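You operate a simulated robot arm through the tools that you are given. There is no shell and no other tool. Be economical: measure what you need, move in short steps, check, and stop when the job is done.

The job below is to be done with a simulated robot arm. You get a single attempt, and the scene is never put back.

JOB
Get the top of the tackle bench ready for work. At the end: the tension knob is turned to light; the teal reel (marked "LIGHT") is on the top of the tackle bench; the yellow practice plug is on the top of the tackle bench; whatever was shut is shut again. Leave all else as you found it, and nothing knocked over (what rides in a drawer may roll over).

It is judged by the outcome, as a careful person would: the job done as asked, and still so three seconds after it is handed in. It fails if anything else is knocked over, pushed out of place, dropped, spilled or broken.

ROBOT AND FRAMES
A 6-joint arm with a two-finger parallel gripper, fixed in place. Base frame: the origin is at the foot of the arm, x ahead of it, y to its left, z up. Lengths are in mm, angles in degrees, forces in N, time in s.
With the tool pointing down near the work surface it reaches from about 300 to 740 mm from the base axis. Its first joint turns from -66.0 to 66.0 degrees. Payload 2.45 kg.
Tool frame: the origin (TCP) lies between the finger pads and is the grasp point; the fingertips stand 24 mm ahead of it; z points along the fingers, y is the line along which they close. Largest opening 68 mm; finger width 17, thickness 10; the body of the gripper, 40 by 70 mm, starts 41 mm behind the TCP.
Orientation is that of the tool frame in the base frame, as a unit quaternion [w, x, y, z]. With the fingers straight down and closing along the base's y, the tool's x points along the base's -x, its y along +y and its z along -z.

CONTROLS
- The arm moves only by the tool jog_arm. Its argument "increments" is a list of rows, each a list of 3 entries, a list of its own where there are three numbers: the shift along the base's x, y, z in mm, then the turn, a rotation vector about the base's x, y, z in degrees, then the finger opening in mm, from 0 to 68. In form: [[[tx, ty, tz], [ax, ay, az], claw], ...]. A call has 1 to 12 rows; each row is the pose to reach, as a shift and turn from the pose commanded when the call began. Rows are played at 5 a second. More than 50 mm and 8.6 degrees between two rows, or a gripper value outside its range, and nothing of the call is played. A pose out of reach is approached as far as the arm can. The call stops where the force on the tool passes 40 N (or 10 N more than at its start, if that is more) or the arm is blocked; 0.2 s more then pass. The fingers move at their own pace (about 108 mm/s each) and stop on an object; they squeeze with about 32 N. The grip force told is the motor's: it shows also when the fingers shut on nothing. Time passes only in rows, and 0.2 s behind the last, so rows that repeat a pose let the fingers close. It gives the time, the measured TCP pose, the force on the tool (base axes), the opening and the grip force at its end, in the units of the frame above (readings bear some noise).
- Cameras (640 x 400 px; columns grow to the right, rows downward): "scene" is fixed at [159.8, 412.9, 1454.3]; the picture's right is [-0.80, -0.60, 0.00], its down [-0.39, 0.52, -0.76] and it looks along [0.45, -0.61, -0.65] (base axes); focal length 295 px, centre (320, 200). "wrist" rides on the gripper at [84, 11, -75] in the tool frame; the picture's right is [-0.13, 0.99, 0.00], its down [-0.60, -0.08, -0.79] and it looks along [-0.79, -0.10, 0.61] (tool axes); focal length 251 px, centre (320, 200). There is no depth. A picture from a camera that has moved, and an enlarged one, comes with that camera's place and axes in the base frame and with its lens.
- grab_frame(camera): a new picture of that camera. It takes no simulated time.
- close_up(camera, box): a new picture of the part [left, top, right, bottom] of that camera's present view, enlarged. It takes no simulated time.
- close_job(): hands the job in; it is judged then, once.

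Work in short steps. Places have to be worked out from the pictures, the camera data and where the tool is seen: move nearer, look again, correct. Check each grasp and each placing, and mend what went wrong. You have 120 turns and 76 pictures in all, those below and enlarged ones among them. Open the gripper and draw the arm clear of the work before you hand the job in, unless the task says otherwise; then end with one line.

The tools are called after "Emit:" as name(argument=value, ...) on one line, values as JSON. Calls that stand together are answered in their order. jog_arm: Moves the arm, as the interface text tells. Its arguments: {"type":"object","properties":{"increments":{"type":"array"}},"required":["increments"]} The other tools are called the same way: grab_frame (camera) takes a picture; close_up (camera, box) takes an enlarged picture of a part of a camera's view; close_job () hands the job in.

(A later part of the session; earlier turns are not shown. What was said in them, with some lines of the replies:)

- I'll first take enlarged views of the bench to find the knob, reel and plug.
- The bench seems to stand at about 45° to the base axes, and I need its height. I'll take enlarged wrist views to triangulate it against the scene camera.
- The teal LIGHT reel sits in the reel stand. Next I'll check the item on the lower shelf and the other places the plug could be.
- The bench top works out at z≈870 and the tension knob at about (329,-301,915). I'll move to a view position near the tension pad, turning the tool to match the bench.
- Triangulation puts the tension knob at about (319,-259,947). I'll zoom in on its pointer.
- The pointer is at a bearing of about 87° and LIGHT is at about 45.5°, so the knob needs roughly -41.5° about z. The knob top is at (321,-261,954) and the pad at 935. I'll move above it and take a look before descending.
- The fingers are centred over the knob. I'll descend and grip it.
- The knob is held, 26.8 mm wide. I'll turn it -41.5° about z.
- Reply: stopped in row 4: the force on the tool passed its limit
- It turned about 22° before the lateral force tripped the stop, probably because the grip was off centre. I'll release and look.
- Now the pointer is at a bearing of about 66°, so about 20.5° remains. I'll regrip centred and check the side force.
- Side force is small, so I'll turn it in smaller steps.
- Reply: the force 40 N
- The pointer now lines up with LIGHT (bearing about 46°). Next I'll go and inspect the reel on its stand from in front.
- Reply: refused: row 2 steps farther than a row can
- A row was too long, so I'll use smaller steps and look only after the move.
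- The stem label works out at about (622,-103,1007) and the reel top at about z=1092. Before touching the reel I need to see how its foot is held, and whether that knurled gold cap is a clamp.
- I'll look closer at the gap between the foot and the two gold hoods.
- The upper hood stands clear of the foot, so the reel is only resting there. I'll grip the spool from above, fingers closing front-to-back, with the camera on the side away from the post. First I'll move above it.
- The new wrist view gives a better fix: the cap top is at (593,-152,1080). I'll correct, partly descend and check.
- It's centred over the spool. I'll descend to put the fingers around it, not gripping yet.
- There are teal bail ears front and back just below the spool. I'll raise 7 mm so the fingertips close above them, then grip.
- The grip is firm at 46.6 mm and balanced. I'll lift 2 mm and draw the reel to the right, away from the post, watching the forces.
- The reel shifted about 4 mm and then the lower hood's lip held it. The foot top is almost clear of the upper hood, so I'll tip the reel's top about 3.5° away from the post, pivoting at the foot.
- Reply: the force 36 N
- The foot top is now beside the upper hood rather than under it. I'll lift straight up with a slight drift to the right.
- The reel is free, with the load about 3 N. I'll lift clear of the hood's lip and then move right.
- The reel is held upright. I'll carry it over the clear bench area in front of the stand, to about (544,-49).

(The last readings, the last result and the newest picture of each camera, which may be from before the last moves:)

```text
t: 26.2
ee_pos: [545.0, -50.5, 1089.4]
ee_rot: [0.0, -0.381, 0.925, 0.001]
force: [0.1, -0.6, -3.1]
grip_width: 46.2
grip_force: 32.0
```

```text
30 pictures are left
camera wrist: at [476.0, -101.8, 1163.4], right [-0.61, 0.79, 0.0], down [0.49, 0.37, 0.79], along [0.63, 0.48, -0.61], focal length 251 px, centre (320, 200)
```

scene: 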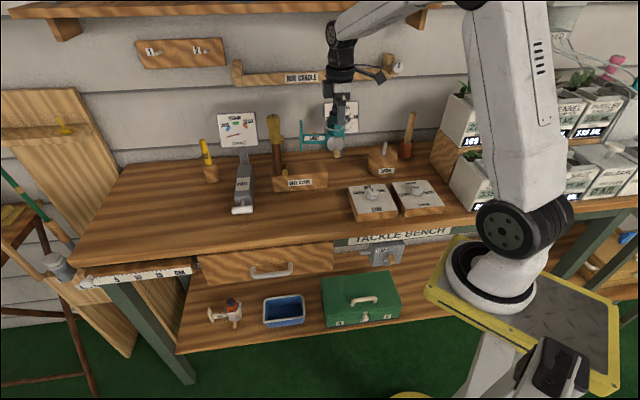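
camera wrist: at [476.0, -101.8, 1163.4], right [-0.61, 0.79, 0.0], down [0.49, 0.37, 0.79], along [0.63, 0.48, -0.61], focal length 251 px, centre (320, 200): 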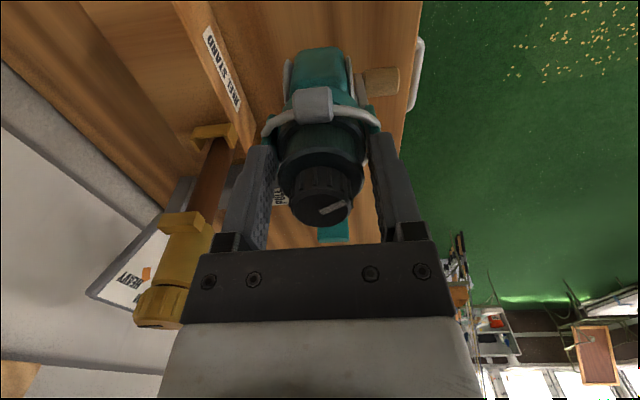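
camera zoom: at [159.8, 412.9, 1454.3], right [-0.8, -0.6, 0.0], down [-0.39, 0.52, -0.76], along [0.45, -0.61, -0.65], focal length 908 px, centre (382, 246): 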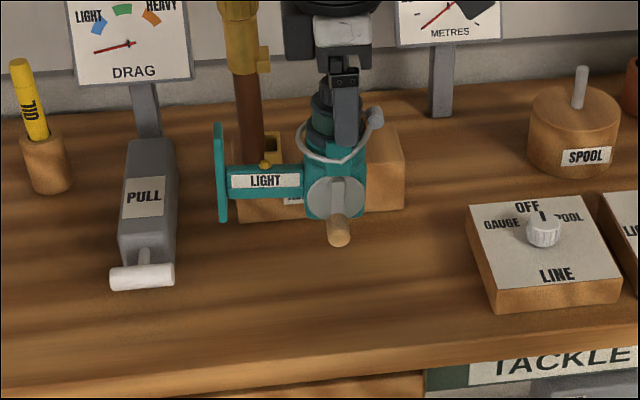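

Emit:
jog_arm(increments=[[[0, 0, -25], [0, 0, 0], 20], [[0, 0, -45], [0, 0, 0], 20], [[0, 0, -60], [0, 0, 0], 20], [[0, 0, -66], [0, 0, 0], 20], [[0, 0, -66], [0, 0, 0], 20]])

Emit:
close_up(camera="scene", box=[240, 150, 340, 240])

```text
t: 27.4
ee_pos: [544.0, -51.4, 1022.9]
ee_rot: [-0.001, -0.381, 0.925, 0.001]
force: [-0.1, 0.6, -2.7]
grip_width: 46.5
grip_force: 31.9
```

```text
4.44 times, centred on (290, 195) of scene
camera zoom: at [159.8, 412.9, 1454.3], right [-0.8, -0.6, 0.0], down [-0.39, 0.52, -0.76], along [0.45, -0.61, -0.65], focal length 1311 px, centre (453, 222)
```

zoom: 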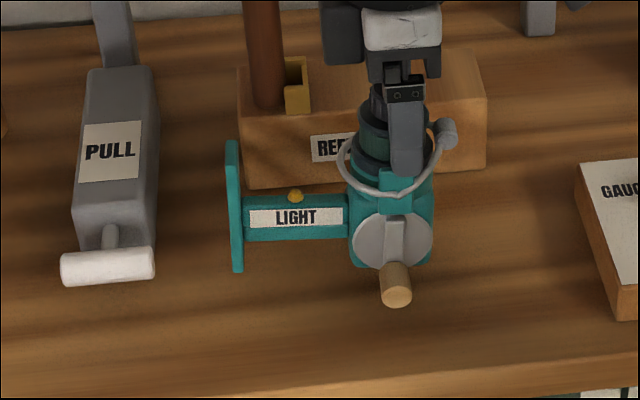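

Still hanging free. I'll lower it in 2–3 mm steps.

Emit:
jog_arm(increments=[[[0, 0, -3], [0, 0, 0], 20], [[0, 0, -6], [0, 0, 0], 20], [[0, 0, -8], [0, 0, 0], 20], [[0, 0, -10], [0, 0, 0], 20], [[0, 0, -10], [0, 0, 0], 20]])

```text
t: 28.6
ee_pos: [544.0, -50.7, 1014.0]
ee_rot: [-0.001, -0.381, 0.924, 0.0]
force: [0.4, 0.4, -3.0]
grip_width: 46.2
grip_force: 32.1
```

Emit:
jog_arm(increments=[[[0, 0, -2], [0, 0, 0], 20], [[0, 0, -4], [0, 0, 0], 20], [[0, 0, -6], [0, 0, 0], 20], [[0, 0, -6], [0, 0, 0], 20]])

Emit:
close_up(camera="scene", box=[240, 150, 340, 240])

```text
t: 29.6
ee_pos: [543.9, -49.9, 1009.0]
ee_rot: [0.001, -0.381, 0.925, -0.001]
force: [-3.9, 3.8, 26.7]
grip_width: 46.6
grip_force: 31.9
```

```text
4.44 times, centred on (290, 195) of scene
camera zoom: at [159.2, 413.1, 1454.3], right [-0.8, -0.6, 0.0], down [-0.39, 0.52, -0.76], along [0.45, -0.61, -0.65], focal length 1311 px, centre (453, 222)
```

zoom: 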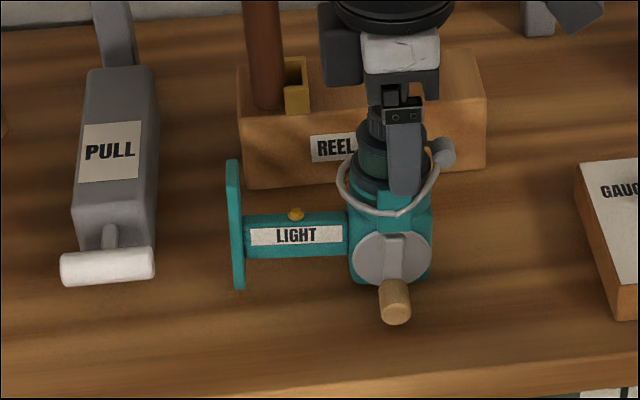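

It's touching the bench. I'll ease off 1.5 mm, open, and rise straight up.

Emit:
jog_arm(increments=[[[0, 0, 1.5], [0, 0, 0], 20], [[0, 0, 1.5], [0, 0, 0], 50], [[0, 0, 1.5], [0, 0, 0], 66], [[0, 0, 1.5], [0, 0, 0], 66], [[0, 0, 25], [0, 0, 0], 66], [[0, 0, 60], [0, 0, 0], 66], [[0, 0, 105], [0, 0, 0], 66], [[0, 0, 105], [0, 0, 0], 66]])

Emit:
close_up(camera="scene", box=[220, 120, 380, 250])

```text
t: 31.4
ee_pos: [543.0, -51.8, 1113.1]
ee_rot: [0.0, -0.381, 0.925, 0.0]
force: [-0.1, 0.0, 1.2]
grip_width: 66.3
grip_force: 0.0
```

```text
3.08 times, centred on (300, 185) of scene
camera zoom: at [159.7, 412.9, 1454.3], right [-0.8, -0.6, 0.0], down [-0.39, 0.52, -0.76], along [0.45, -0.61, -0.65], focal length 908 px, centre (382, 246)
```

zoom: 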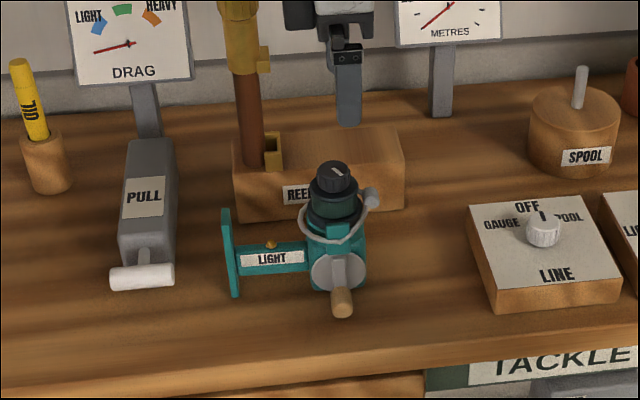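

The reel stands upright on the bench. Next is the drawer. Its handle is at about (530,120,801), so I'll move to a viewpoint in front of it.

Emit:
jog_arm(increments=[[[-15, 23, 20], [0, 0, -8.2], 68], [[-30, 46, 30], [0, 0, -16.4], 68], [[-45, 69, 30], [0, 0, -24.6], 68], [[-55, 92, 30], [0, 0, -32.8], 68], [[-65, 115, 20], [0, 0, -41], 68], [[-75, 138, 0], [0, 0, -49.2], 68], [[-80, 161, -20], [0, 0, -57.4], 68], [[-85, 184, -45], [0, 0, -65.6], 68], [[-90, 207, -70], [0, 0, -73.8], 68], [[-95, 230, -100], [0, 0, -82], 68], [[-95, 252, -135], [0, 0, -90], 68], [[-95, 252, -180], [0, 0, -90], 68]])

Emit:
grab_frame(camera="wrist")

```text
t: 34.0
ee_pos: [447.6, 201.5, 932.2]
ee_rot: [0.0, 0.385, 0.923, 0.002]
force: [-1.0, 0.4, 0.5]
grip_width: 67.9
grip_force: 0.1
```

```text
26 pictures are left
camera wrist: at [396.4, 268.2, 1006.2], right [0.8, 0.61, 0.0], down [0.37, -0.49, 0.79], along [0.48, -0.63, -0.61], focal length 251 px, centre (320, 200)
```

wrist: 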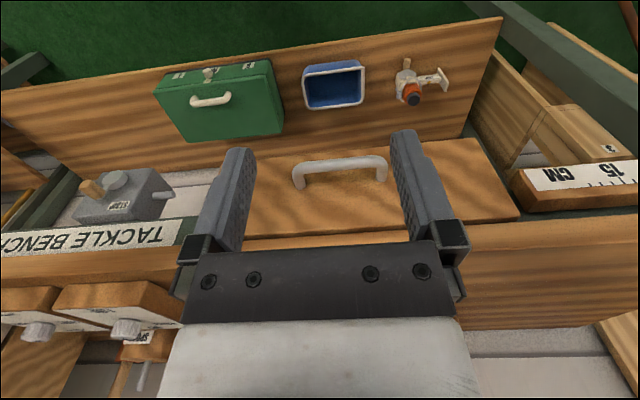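

The handle bar is at about (531,124,803). I plan to grip it from 45° above with the fingers closing across the bar. First I'll turn the tool by +90°.

Emit:
jog_arm(increments=[[[0, 0, 4], [0, 0, 8.2], 68], [[0, 0, 8], [0, 0, 16.4], 68], [[0, 0, 10], [0, 0, 24.6], 68], [[0, 0, 10], [0, 0, 32.8], 68], [[0, 0, 10], [0, 0, 41], 68], [[0, 0, 10], [0, 0, 49.2], 68], [[0, 0, 10], [0, 0, 57.4], 68], [[0, 0, 10], [0, 0, 65.6], 60], [[0, 0, 10], [0, 0, 73.8], 50], [[0, 0, 10], [0, 0, 82], 45], [[0, 0, 10], [0, 0, 90], 45], [[0, 0, 10], [0, 0, 90], 45]])

```text
t: 36.6
ee_pos: [448.9, 200.7, 942.5]
ee_rot: [0.0, -0.382, 0.924, 0.001]
force: [0.8, 0.4, -0.2]
grip_width: 45.1
grip_force: 0.1
```

Emit:
jog_arm(increments=[[[0, 0, 0], [-5.3, -5.3, 0], 45], [[0, 0, -10], [-10.6, -10.6, 0], 45], [[8, -7, -25], [-15.9, -15.9, 0], 45], [[16, -14, -40], [-21.2, -21.2, 0], 45], [[26, -23, -60], [-26.5, -26.5, 0], 45], [[38, -33, -78], [-31.8, -31.8, 0], 45], [[48, -42, -90], [-31.8, -31.8, 0], 45], [[48, -42, -90], [-31.8, -31.8, 0], 45]])

Emit:
grab_frame(camera="wrist")

Emit:
close_up(camera="scene", box=[200, 200, 340, 310])

```text
t: 38.4
ee_pos: [497.1, 160.5, 851.8]
ee_rot: [0.146, -0.353, 0.854, -0.353]
force: [-0.5, 0.3, 0.4]
grip_width: 45.1
grip_force: 0.0
```

```text
25 pictures are left
camera wrist: at [393.2, 143.7, 896.9], right [-0.4, 0.59, -0.7], down [0.07, 0.78, 0.62], along [0.91, 0.2, -0.36], focal length 251 px, centre (320, 200)
```

wrist: 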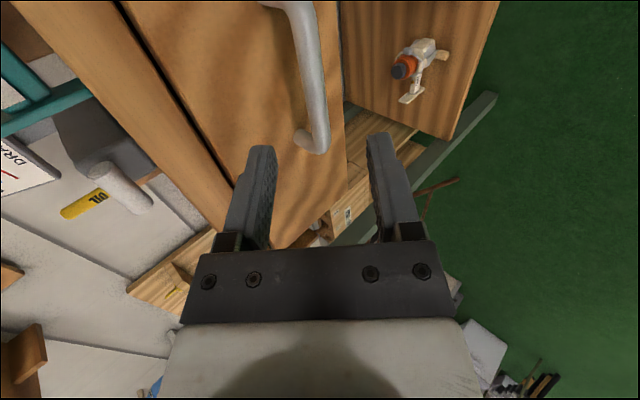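

```text
3.64 times, centred on (270, 255) of scene
camera zoom: at [159.8, 412.9, 1454.3], right [-0.8, -0.6, 0.0], down [-0.39, 0.52, -0.76], along [0.45, -0.61, -0.65], focal length 1073 px, centre (502, 0)
```

zoom: 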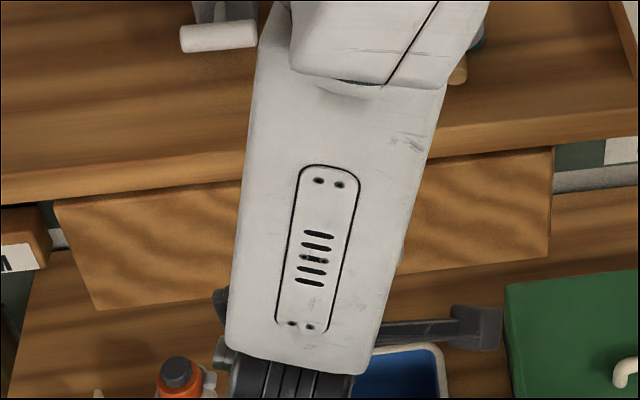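

The bar lies 4 mm off my approach axis. I'll correct that, advance 58 mm along the tool axis with the opening at 34, then look.

Emit:
jog_arm(increments=[[[2, -2, 3], [0, 0, 0], 34], [[12, -12, -11], [0, 0, 0], 34], [[22, -22, -25], [0, 0, 0], 34], [[27, -27, -32], [0, 0, 0], 34], [[27, -27, -32], [0, 0, 0], 34]])

Emit:
grab_frame(camera="wrist")

```text
t: 39.6
ee_pos: [522.5, 132.8, 819.8]
ee_rot: [0.146, -0.352, 0.855, -0.353]
force: [1.0, -0.4, 0.8]
grip_width: 33.9
grip_force: 0.1
```

```text
23 pictures are left
camera wrist: at [420.1, 116.7, 865.0], right [-0.4, 0.59, -0.7], down [0.07, 0.78, 0.62], along [0.91, 0.2, -0.36], focal length 251 px, centre (320, 200)
```

wrist: 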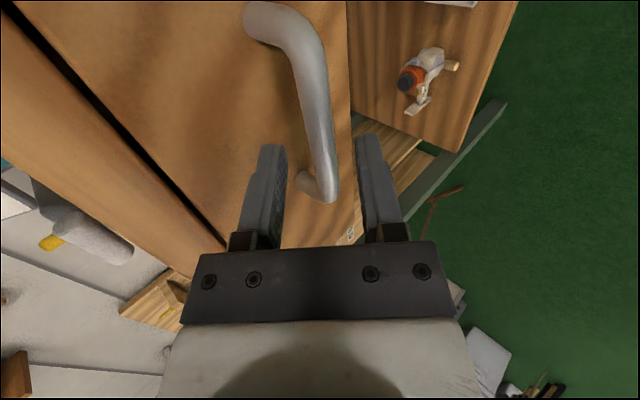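

The bar is 23 mm ahead along the tool axis and well centred. I'll advance 12 mm and close on it.

Emit:
jog_arm(increments=[[[3, -3, -4.5], [0, 0, 0], 34], [[6, -6, -9], [0, 0, 0], 34], [[6, -6, -9], [0, 0, 0], 34], [[6, -6, -9], [0, 0, 0], 10], [[6, -6, -9], [0, 0, 0], 5], [[6, -6, -9], [0, 0, 0], 5]])

```text
t: 41.0
ee_pos: [530.9, 127.0, 810.9]
ee_rot: [0.145, -0.353, 0.854, -0.353]
force: [1.4, 1.1, -2.2]
grip_width: 13.7
grip_force: 33.8
```

The bar is gripped at 13.7 mm. I'll pull the drawer out along the bench's front normal.

Emit:
jog_arm(increments=[[[-7, 7, 0], [0, 0, 0], 5], [[-18, 18, 0], [0, 0, 0], 5], [[-30, 30, 0], [0, 0, 0], 5], [[-42, 42, 0], [0, 0, 0], 5], [[-54, 54, 0], [0, 0, 0], 5], [[-66, 66, 0], [0, 0, 0], 5], [[-78, 78, 0], [0, 0, 0], 5], [[-90, 90, 0], [0, 0, 0], 5], [[-100, 100, 0], [0, 0, 0], 5], [[-100, 100, 0], [0, 0, 0], 5]])

Emit:
grab_frame(camera="scene")

Emit:
grab_frame(camera="wrist")

```text
t: 43.2
ee_pos: [429.9, 226.7, 811.9]
ee_rot: [0.146, -0.352, 0.854, -0.353]
force: [-0.3, 0.7, -11.0]
grip_width: 13.7
grip_force: 33.3
```

```text
22 pictures are left
```

scene: 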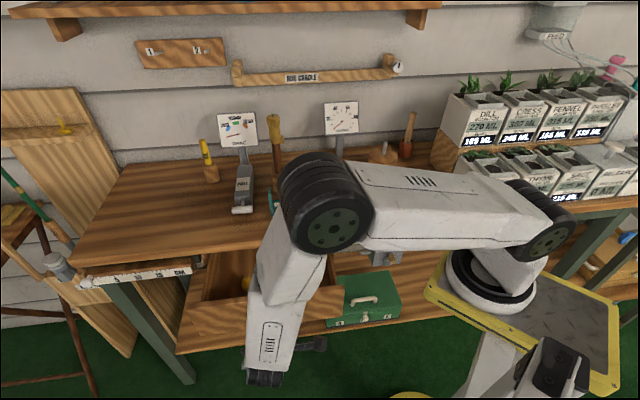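

```text
21 pictures are left
camera wrist: at [326.1, 210.4, 855.8], right [-0.4, 0.59, -0.7], down [0.07, 0.78, 0.62], along [0.91, 0.2, -0.36], focal length 251 px, centre (320, 200)
```

wrist: 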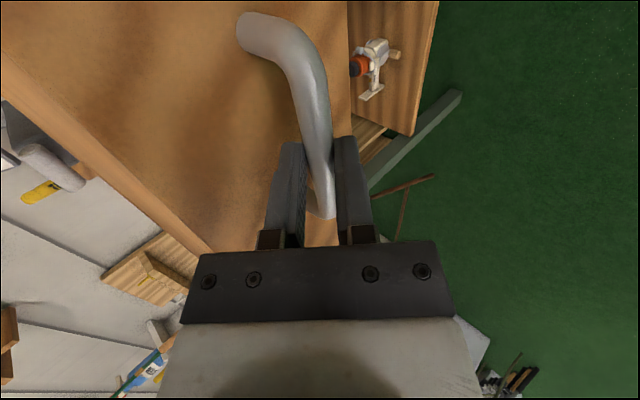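

The drawer is open about 140 mm. I'll release the handle, back off along the tool axis, then rise and straighten the tool.

Emit:
jog_arm(increments=[[[0, 0, 0], [0, 0, 0], 34], [[0, 0, 0], [0, 0, 0], 36], [[-8, 8, 12], [0, 0, 0], 36], [[-20, 20, 28], [0, 0, 0], 36], [[-25, 25, 50], [5.3, 5.3, 0], 40], [[-25, 25, 85], [10.6, 10.6, 0], 45], [[-25, 25, 125], [15.9, 15.9, 0], 50], [[-25, 25, 165], [21.2, 21.2, 0], 60], [[-25, 25, 200], [26.5, 26.5, 0], 60], [[-25, 25, 230], [31.8, 31.8, 0], 60], [[-25, 0, 250], [31.8, 31.8, 0], 60], [[-25, -30, 250], [31.8, 31.8, 0], 60]])

Emit:
grab_frame(camera="wrist")

Emit:
close_up(camera="scene", box=[160, 220, 360, 345])

```text
t: 45.8
ee_pos: [406.2, 196.2, 1062.1]
ee_rot: [0.0, -0.382, 0.924, 0.001]
force: [1.0, -0.4, 0.1]
grip_width: 60.1
grip_force: 0.0
```

```text
20 pictures are left
camera wrist: at [336.9, 144.4, 1135.9], right [-0.61, 0.79, 0.0], down [0.49, 0.37, 0.79], along [0.63, 0.48, -0.61], focal length 251 px, centre (320, 200)
```

wrist: 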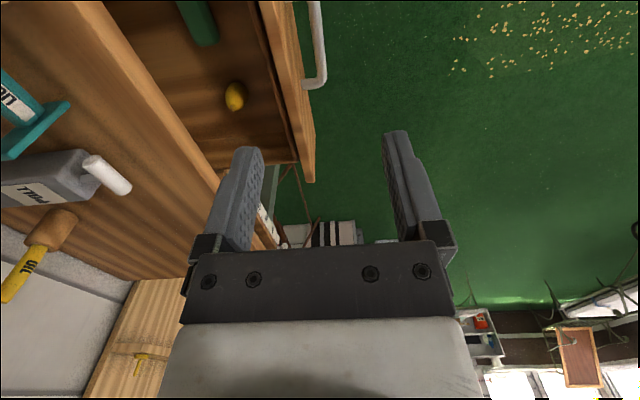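

```text
3.20 times, centred on (260, 282) of scene
camera zoom: at [159.7, 412.9, 1454.3], right [-0.8, -0.6, 0.0], down [-0.39, 0.52, -0.76], along [0.45, -0.61, -0.65], focal length 944 px, centre (512, -64)
```

zoom: 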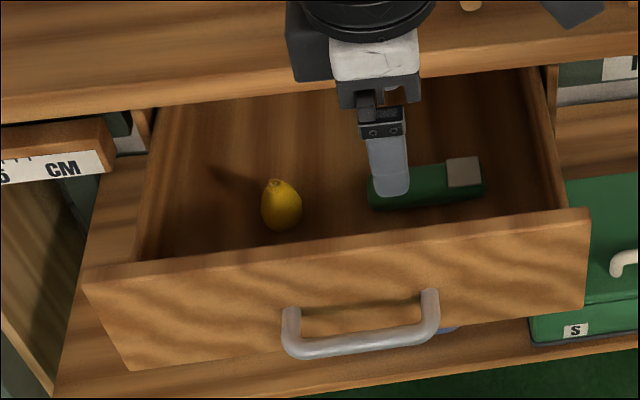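

The yellow plug is in the drawer at about (577,167,779), roughly 35 mm in front of the bench edge. I'll approach with a 10° tilt so the wrist clears the edge, stopping above to verify.

Emit:
jog_arm(increments=[[[30, -2, -10], [-3, -3, 0], 56], [[60, -4, -35], [-6, -6, 0], 56], [[90, -6, -60], [-7.07, -7.07, 0], 56], [[125, -8, -90], [-7.07, -7.07, 0], 56], [[150, -10, -120], [-7.07, -7.07, 0], 56], [[155.5, -11, -139], [-7.07, -7.07, 0], 56], [[155.5, -11, -139], [-7.07, -7.07, 0], 56]])

Emit:
grab_frame(camera="wrist")

Emit:
close_up(camera="scene", box=[160, 220, 360, 345])

```text
t: 47.4
ee_pos: [560.9, 185.4, 924.0]
ee_rot: [0.033, -0.38, 0.921, -0.081]
force: [-0.2, 0.2, 0.1]
grip_width: 56.2
grip_force: 0.1
```

```text
18 pictures are left
camera wrist: at [482.9, 142.9, 993.3], right [-0.6, 0.78, -0.17], down [0.39, 0.47, 0.8], along [0.7, 0.41, -0.58], focal length 251 px, centre (320, 200)
```

wrist: 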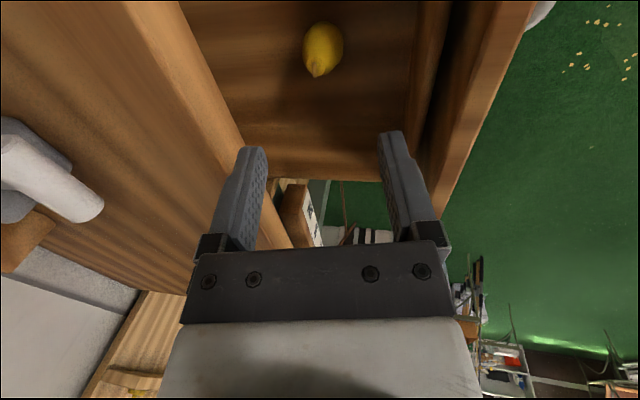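

```text
3.20 times, centred on (260, 282) of scene
camera zoom: at [159.8, 412.9, 1454.3], right [-0.8, -0.6, 0.0], down [-0.39, 0.52, -0.76], along [0.45, -0.61, -0.65], focal length 944 px, centre (512, -64)
```

zoom: 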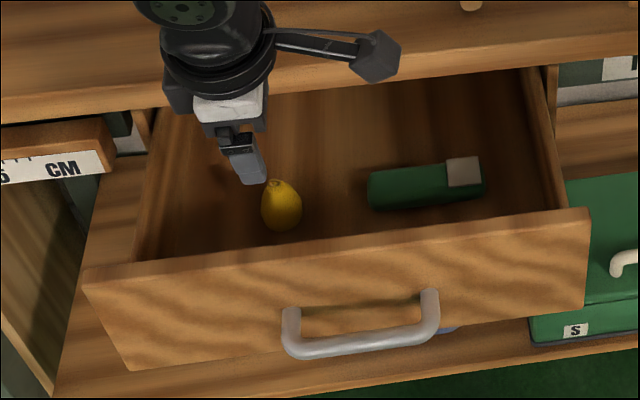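

It's aligned, so I'll descend along the tool axis to the plug.

Emit:
jog_arm(increments=[[[4, -4, -35], [0, 0, 0], 50], [[8, -8, -70], [0, 0, 0], 50], [[12, -12, -98], [0, 0, 0], 50], [[14.5, -14.5, -115], [0, 0, 0], 50], [[16, -16, -126], [0, 0, 0], 50], [[16, -16, -126], [0, 0, 0], 50]])

Emit:
grab_frame(camera="wrist")

```text
t: 48.8
ee_pos: [578.1, 170.5, 796.2]
ee_rot: [0.033, -0.38, 0.921, -0.08]
force: [0.5, 1.2, -0.6]
grip_width: 50.0
grip_force: 0.0
```

```text
16 pictures are left
camera wrist: at [499.2, 127.1, 867.3], right [-0.6, 0.78, -0.17], down [0.39, 0.47, 0.8], along [0.7, 0.41, -0.58], focal length 251 px, centre (320, 200)
```

wrist: 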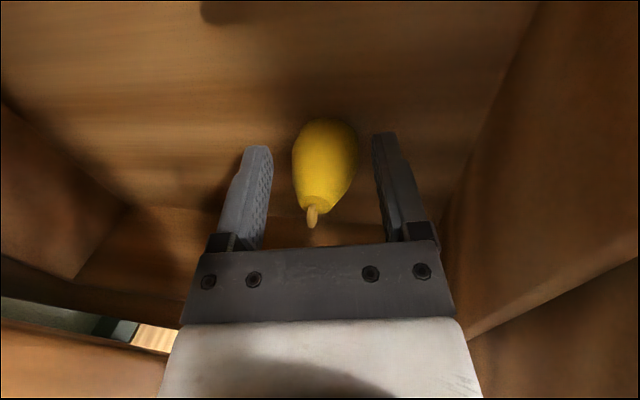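

The plug sits between the fingers. I'll close on it.

Emit:
jog_arm(increments=[[[0, 0, 0], [0, 0, 0], 30], [[0, 0, 0], [0, 0, 0], 15], [[0, 0, 0], [0, 0, 0], 15], [[0, 0, 10], [0, 0, 0], 15], [[0, 0, 10], [0, 0, 0], 15]])

Emit:
grab_frame(camera="wrist")

```text
t: 50.0
ee_pos: [576.2, 169.7, 806.1]
ee_rot: [0.032, -0.379, 0.921, -0.079]
force: [0.3, 0.7, -1.5]
grip_width: 31.3
grip_force: 32.8
```

```text
15 pictures are left
camera wrist: at [498.8, 126.6, 877.2], right [-0.6, 0.78, -0.17], down [0.39, 0.47, 0.79], along [0.7, 0.41, -0.58], focal length 251 px, centre (320, 200)
```

wrist: 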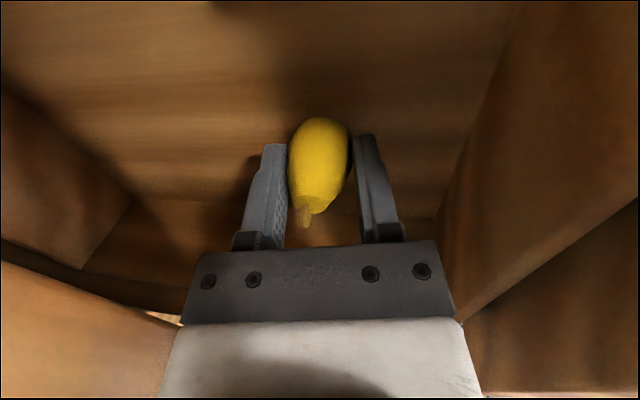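

The plug is held at 31 mm and lifting. I'll raise it out of the drawer along the same tilt.

Emit:
jog_arm(increments=[[[-4, 4, 35], [0, 0, 0], 15], [[-8, 8, 70], [0, 0, 0], 15], [[-13, 13, 105], [0, 0, 0], 15], [[-18, 18, 145], [0, 0, 0], 15], [[-22, 22, 185], [0, 0, 0], 15], [[-26, 26, 225], [0, 0, 0], 15], [[-30, 30, 270], [3.5, 3.5, 0], 15], [[-30, 30, 275], [7.07, 7.07, 0], 15], [[-30, 30, 275], [7.07, 7.07, 0], 15]])

Emit:
grab_frame(camera="scene")

```text
t: 52.0
ee_pos: [547.0, 198.5, 1082.0]
ee_rot: [-0.001, -0.381, 0.924, 0.001]
force: [0.8, 1.0, -1.1]
grip_width: 31.0
grip_force: 32.3
```

```text
14 pictures are left
```

scene: 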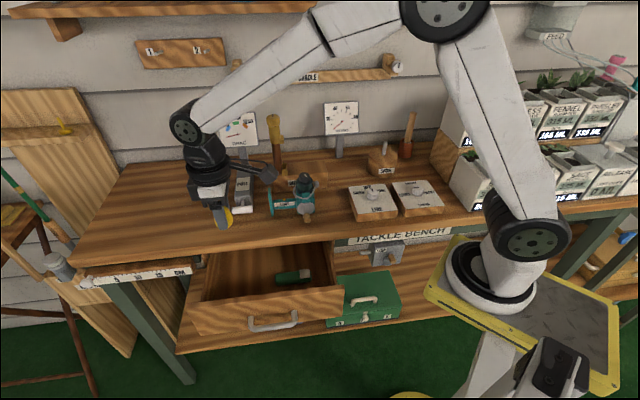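

I'll carry the plug to the free area between the reel and the LINE pad, at about (455,-76).

Emit:
jog_arm(increments=[[[-13, -39, 0], [0, 0, 0], 15], [[-26, -78, 0], [0, 0, 0], 15], [[-39, -117, 0], [0, 0, 0], 15], [[-52, -156, 0], [0, 0, 0], 15], [[-65, -195, 0], [0, 0, 0], 15], [[-78, -234, 0], [0, 0, 0], 15], [[-92, -274, 0], [0, 0, 0], 15], [[-92, -274, -40], [0, 0, 0], 15], [[-92, -274, -75], [0, 0, 0], 15], [[-92, -274, -75], [0, 0, 0], 15]])

Emit:
close_up(camera="scene", box=[240, 120, 420, 260])

Emit:
grab_frame(camera="wrist")

```text
t: 54.2
ee_pos: [454.0, -74.7, 1006.5]
ee_rot: [0.0, -0.381, 0.925, 0.001]
force: [0.4, -0.7, -0.6]
grip_width: 31.1
grip_force: 32.4
```

```text
2.86 times, centred on (330, 190) of scene
camera zoom: at [159.8, 412.9, 1454.3], right [-0.8, -0.6, 0.0], down [-0.39, 0.52, -0.76], along [0.45, -0.61, -0.65], focal length 843 px, centre (291, 229)
```

zoom: 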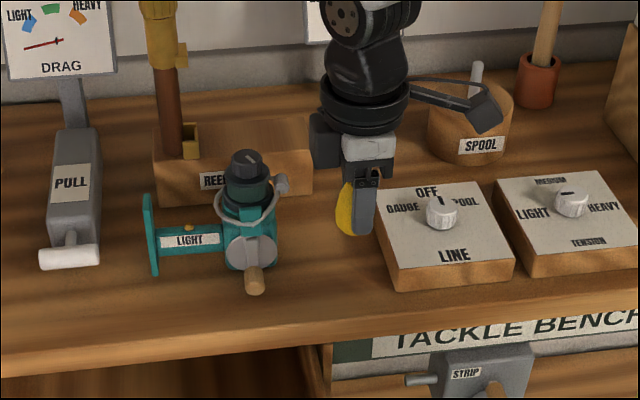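

```text
12 pictures are left
camera wrist: at [385.6, -126.6, 1080.7], right [-0.61, 0.79, 0.0], down [0.49, 0.37, 0.79], along [0.63, 0.48, -0.61], focal length 251 px, centre (320, 200)
```

wrist: 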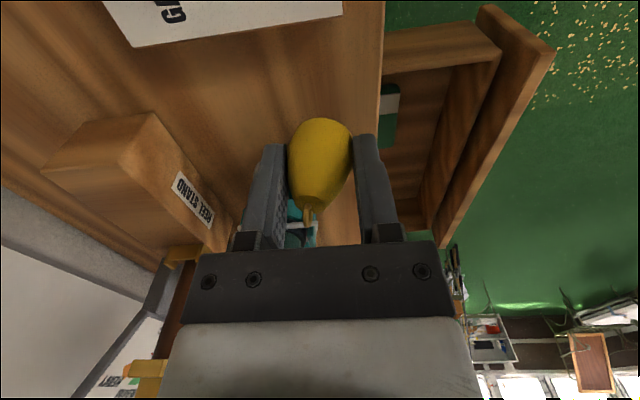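

The spot below is clear. I'll lower, then make contact slowly.

Emit:
jog_arm(increments=[[[0, 0, -25], [0, 0, 0], 15], [[0, 0, -45], [0, 0, 0], 15], [[0, 0, -58], [0, 0, 0], 15], [[0, 0, -61], [0, 0, 0], 15], [[0, 0, -61], [0, 0, 0], 15]])

Emit:
close_up(camera="scene", box=[300, 170, 380, 240])

```text
t: 55.4
ee_pos: [454.5, -73.7, 946.1]
ee_rot: [0.0, -0.381, 0.925, 0.0]
force: [-0.5, 0.9, -0.4]
grip_width: 31.0
grip_force: 32.0
```

```text
5.71 times, centred on (340, 205) of scene
camera zoom: at [159.8, 412.9, 1454.3], right [-0.8, -0.6, 0.0], down [-0.39, 0.52, -0.76], along [0.45, -0.61, -0.65], focal length 1686 px, centre (206, 171)
```

zoom: 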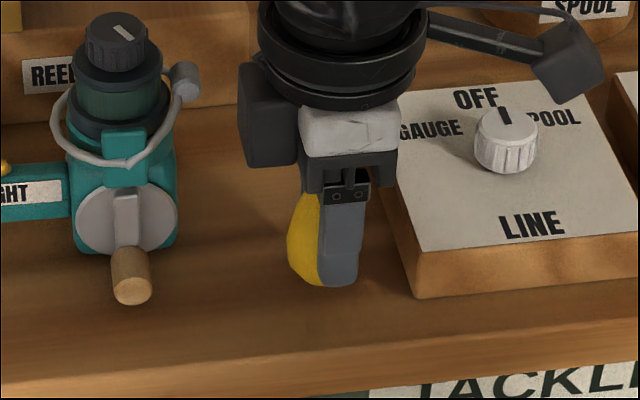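

Emit:
jog_arm(increments=[[[0, 0, -2], [0, 0, 0], 15], [[0, 0, -4], [0, 0, 0], 15], [[0, 0, -6], [0, 0, 0], 15], [[0, 0, -7], [0, 0, 0], 15], [[0, 0, -7], [0, 0, 0], 15]])

```text
t: 56.6
ee_pos: [454.7, -75.1, 938.3]
ee_rot: [0.0, -0.381, 0.925, 0.001]
force: [0.1, 0.1, -0.1]
grip_width: 30.8
grip_force: 32.3
```

Emit:
jog_arm(increments=[[[0, 0, -1.5], [0, 0, 0], 15], [[0, 0, -3], [0, 0, 0], 15], [[0, 0, -4.5], [0, 0, 0], 15], [[0, 0, -4.5], [0, 0, 0], 15]])

```text
t: 57.4
ee_pos: [454.9, -74.4, 937.0]
ee_rot: [-0.001, -0.382, 0.924, 0.001]
force: [-5.2, 1.8, 12.5]
grip_width: 30.6
grip_force: 31.7
stopped in row 3: the force on the tool passed its limit (the readings are from after the stop); the commanded pose is now the measured one
```

It has touched down. I'll ease off slightly and open gradually, then look before lifting.

Emit:
jog_arm(increments=[[[0, 0, 0.5], [0, 0, 0], 15], [[0, 0, 0.5], [0, 0, 0], 32], [[0, 0, 0.5], [0, 0, 0], 35], [[0, 0, 0.5], [0, 0, 0], 40], [[0, 0, 0.5], [0, 0, 0], 50], [[0, 0, 0.5], [0, 0, 0], 54], [[0, 0, 0.5], [0, 0, 0], 54], [[0, 0, 0.5], [0, 0, 0], 54]])

Emit:
grab_frame(camera="wrist")

```text
t: 59.2
ee_pos: [455.2, -74.8, 935.8]
ee_rot: [0.0, -0.381, 0.925, 0.001]
force: [-0.2, -0.3, 1.2]
grip_width: 54.1
grip_force: 0.1
```

```text
10 pictures are left
camera wrist: at [386.3, -126.1, 1010.7], right [-0.61, 0.79, 0.0], down [0.48, 0.37, 0.79], along [0.63, 0.48, -0.61], focal length 251 px, centre (320, 200)
```

wrist: 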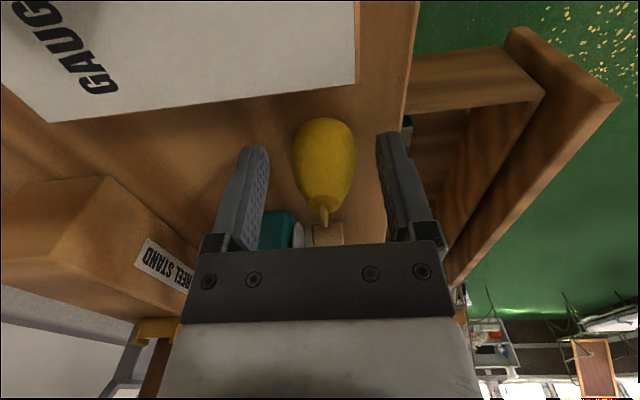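

The plug rests stably. I'll rise straight up and return to the position above the open drawer.

Emit:
jog_arm(increments=[[[0, 0, 15], [0, 0, 0], 54], [[0, 0, 45], [0, 0, 0], 54], [[0, 0, 85], [0, 0, 0], 54], [[0, 0, 125], [0, 0, 0], 54], [[-8, 42, 125], [0, 0, 0], 50], [[-16, 85, 125], [0, 0, 0], 50], [[-24, 130, 125], [0, 0, 0], 45], [[-32, 175, 125], [0, 0, 0], 40], [[-42, 220, 125], [0, 0, 0], 36], [[-51, 260, 125], [0, 0, 0], 36], [[-51, 271, 125], [0, 0, 0], 36], [[-51, 271, 125], [0, 0, 0], 36]])

Emit:
grab_frame(camera="scene")

```text
t: 61.8
ee_pos: [404.4, 197.2, 1063.1]
ee_rot: [-0.001, -0.38, 0.925, 0.001]
force: [0.8, 0.6, -0.1]
grip_width: 36.0
grip_force: 0.0
```

```text
9 pictures are left
```

scene: 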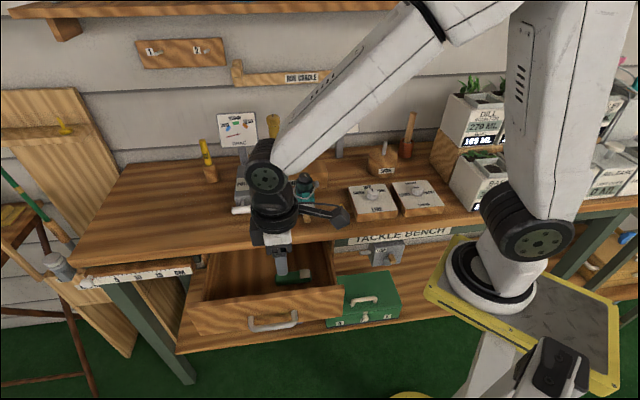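

I'll retrace the path back down to the pre-grasp position at the handle.

Emit:
jog_arm(increments=[[[0, 30, 0], [0, 0, 0], 36], [[0, 55, -20], [0, 0, 0], 36], [[0, 55, -50], [-5.3, -5.3, 0], 36], [[0, 55, -85], [-10.6, -10.6, 0], 36], [[0, 55, -125], [-15.9, -15.9, 0], 36], [[0, 55, -165], [-21.2, -21.2, 0], 36], [[0, 55, -200], [-26.5, -26.5, 0], 36], [[5, 50, -222], [-31.8, -31.8, 0], 36], [[5, 50, -222], [-31.8, -31.8, 0], 36]])

Emit:
grab_frame(camera="wrist")

```text
t: 63.8
ee_pos: [408.0, 245.8, 840.3]
ee_rot: [0.148, -0.352, 0.854, -0.354]
force: [-0.7, 0.7, -0.4]
grip_width: 36.0
grip_force: 0.0
```

```text
8 pictures are left
camera wrist: at [303.9, 229.7, 884.5], right [-0.4, 0.59, -0.7], down [0.07, 0.78, 0.62], along [0.91, 0.2, -0.36], focal length 251 px, centre (320, 200)
```

wrist: 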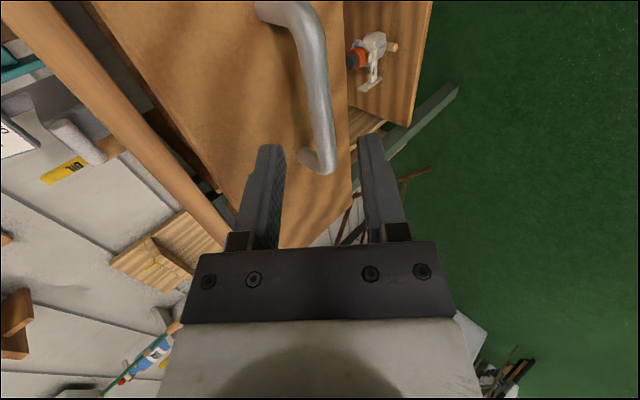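

Aligned with the bar. I'll advance to the earlier grip pose and close.

Emit:
jog_arm(increments=[[[11, -9.5, -14], [0, 0, 0], 34], [[22, -19.5, -28.5], [0, 0, 0], 34], [[22, -19.5, -28.5], [0, 0, 0], 34], [[22, -19.5, -28.5], [0, 0, 0], 8], [[22, -19.5, -28.5], [0, 0, 0], 5], [[22, -19.5, -28.5], [0, 0, 0], 5]])

```text
t: 65.2
ee_pos: [430.0, 227.7, 811.1]
ee_rot: [0.147, -0.352, 0.854, -0.354]
force: [-0.2, -1.4, 9.3]
grip_width: 13.6
grip_force: 33.4
```

The handle is gripped. I'll push the drawer back in.

Emit:
jog_arm(increments=[[[10, -10, 0], [0, 0, 0], 5], [[22, -22, 0], [0, 0, 0], 5], [[34, -34, 0], [0, 0, 0], 5], [[46, -46, 0], [0, 0, 0], 5], [[58, -58, 0], [0, 0, 0], 5], [[70, -70, 0], [0, 0, 0], 5], [[82, -82, 0], [0, 0, 0], 5], [[92, -92, 0], [0, 0, 0], 5], [[98, -98, 0], [0, 0, 0], 5], [[100, -100, 0], [0, 0, 0], 5], [[101.5, -101.5, 0], [0, 0, 0], 5], [[101.5, -101.5, 0], [0, 0, 0], 5]])

```text
t: 67.8
ee_pos: [529.0, 127.3, 811.8]
ee_rot: [0.146, -0.353, 0.854, -0.352]
force: [-29.2, 7.4, 19.8]
grip_width: 13.7
grip_force: 33.7
```

The end stop pushes back at about 30 N, so it's shut. I'll release, back off along the tool axis, and retreat upward.

Emit:
jog_arm(increments=[[[-0.5, 0.5, 0], [0, 0, 0], 34], [[-0.5, 0.5, 0], [0, 0, 0], 36], [[-8, 8, 12], [0, 0, 0], 36], [[-20, 20, 28], [0, 0, 0], 36], [[-38, 38, 50], [0, 0, 0], 40], [[-60, 60, 75], [5.3, 5.3, 0], 45], [[-80, 80, 105], [10.6, 10.6, 0], 50], [[-95, 95, 140], [15.9, 15.9, 0], 60], [[-105, 105, 180], [21.2, 21.2, 0], 60], [[-110, 105, 220], [26.5, 26.5, 0], 60], [[-110, 105, 260], [31.8, 31.8, 0], 60], [[-110, 105, 300], [31.8, 31.8, 0], 60]])

Emit:
grab_frame(camera="scene")

```text
t: 70.4
ee_pos: [422.6, 229.6, 1113.7]
ee_rot: [-0.001, -0.382, 0.924, 0.001]
force: [0.0, 0.9, -0.2]
grip_width: 60.1
grip_force: 0.1
```

```text
7 pictures are left
```

scene: 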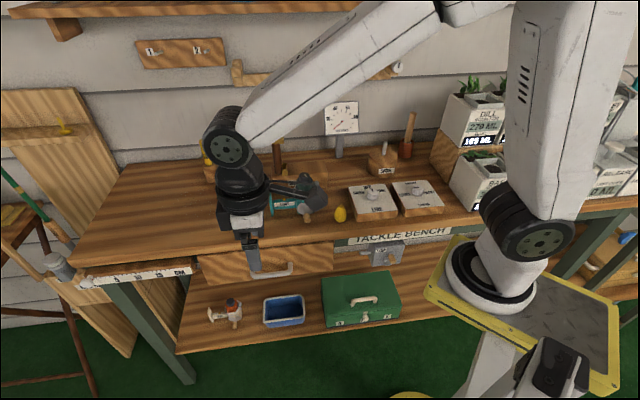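

The drawer looks shut. I'll raise the arm clear and do a final check.

Emit:
jog_arm(increments=[[[0, 0, 40], [0, 0, 0], 68], [[0, 0, 80], [0, 0, 0], 68], [[0, 30, 115], [0, 0, 0], 68], [[0, 60, 125], [0, 0, 0], 68], [[0, 90, 125], [0, 0, 0], 68], [[0, 90, 125], [0, 0, 0], 68]])

Emit:
close_up(camera="scene", box=[190, 120, 450, 290])

Emit:
close_up(camera="scene", box=[70, 215, 430, 375])

```text
t: 71.8
ee_pos: [422.1, 320.9, 1236.7]
ee_rot: [-0.001, -0.381, 0.925, 0.0]
force: [0.2, -0.7, 0.7]
grip_width: 68.0
grip_force: 0.0
```

```text
2.35 times, centred on (320, 205) of scene
camera zoom: at [159.7, 412.9, 1454.3], right [-0.8, -0.6, 0.0], down [-0.39, 0.52, -0.76], along [0.45, -0.61, -0.65], focal length 694 px, centre (320, 188)
```

zoom: 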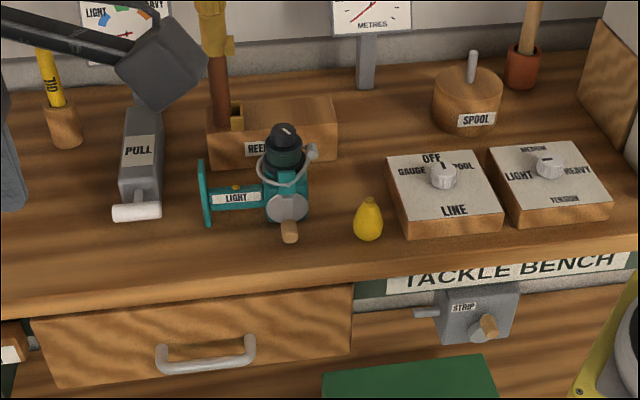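

```text
1.78 times, centred on (250, 295) of scene
camera zoom: at [159.7, 412.9, 1454.3], right [-0.8, -0.6, 0.0], down [-0.39, 0.52, -0.76], along [0.45, -0.61, -0.65], focal length 524 px, centre (444, 31)
```

zoom: 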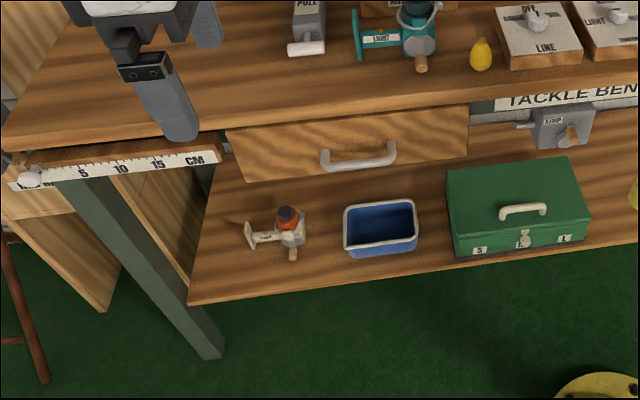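

Everything checks: the knob points to LIGHT, the reel stands and the plug rests on the bench top, the drawer is shut, and nothing else has moved. I'm handing it in.

Emit:
close_job()

```text
The job is handed in.
```

The job is done and handed in: the tension knob is on light, the teal LIGHT reel and the yellow practice plug are on the bench top, the drawer is shut again, and I saw nothing else moved or knocked over.
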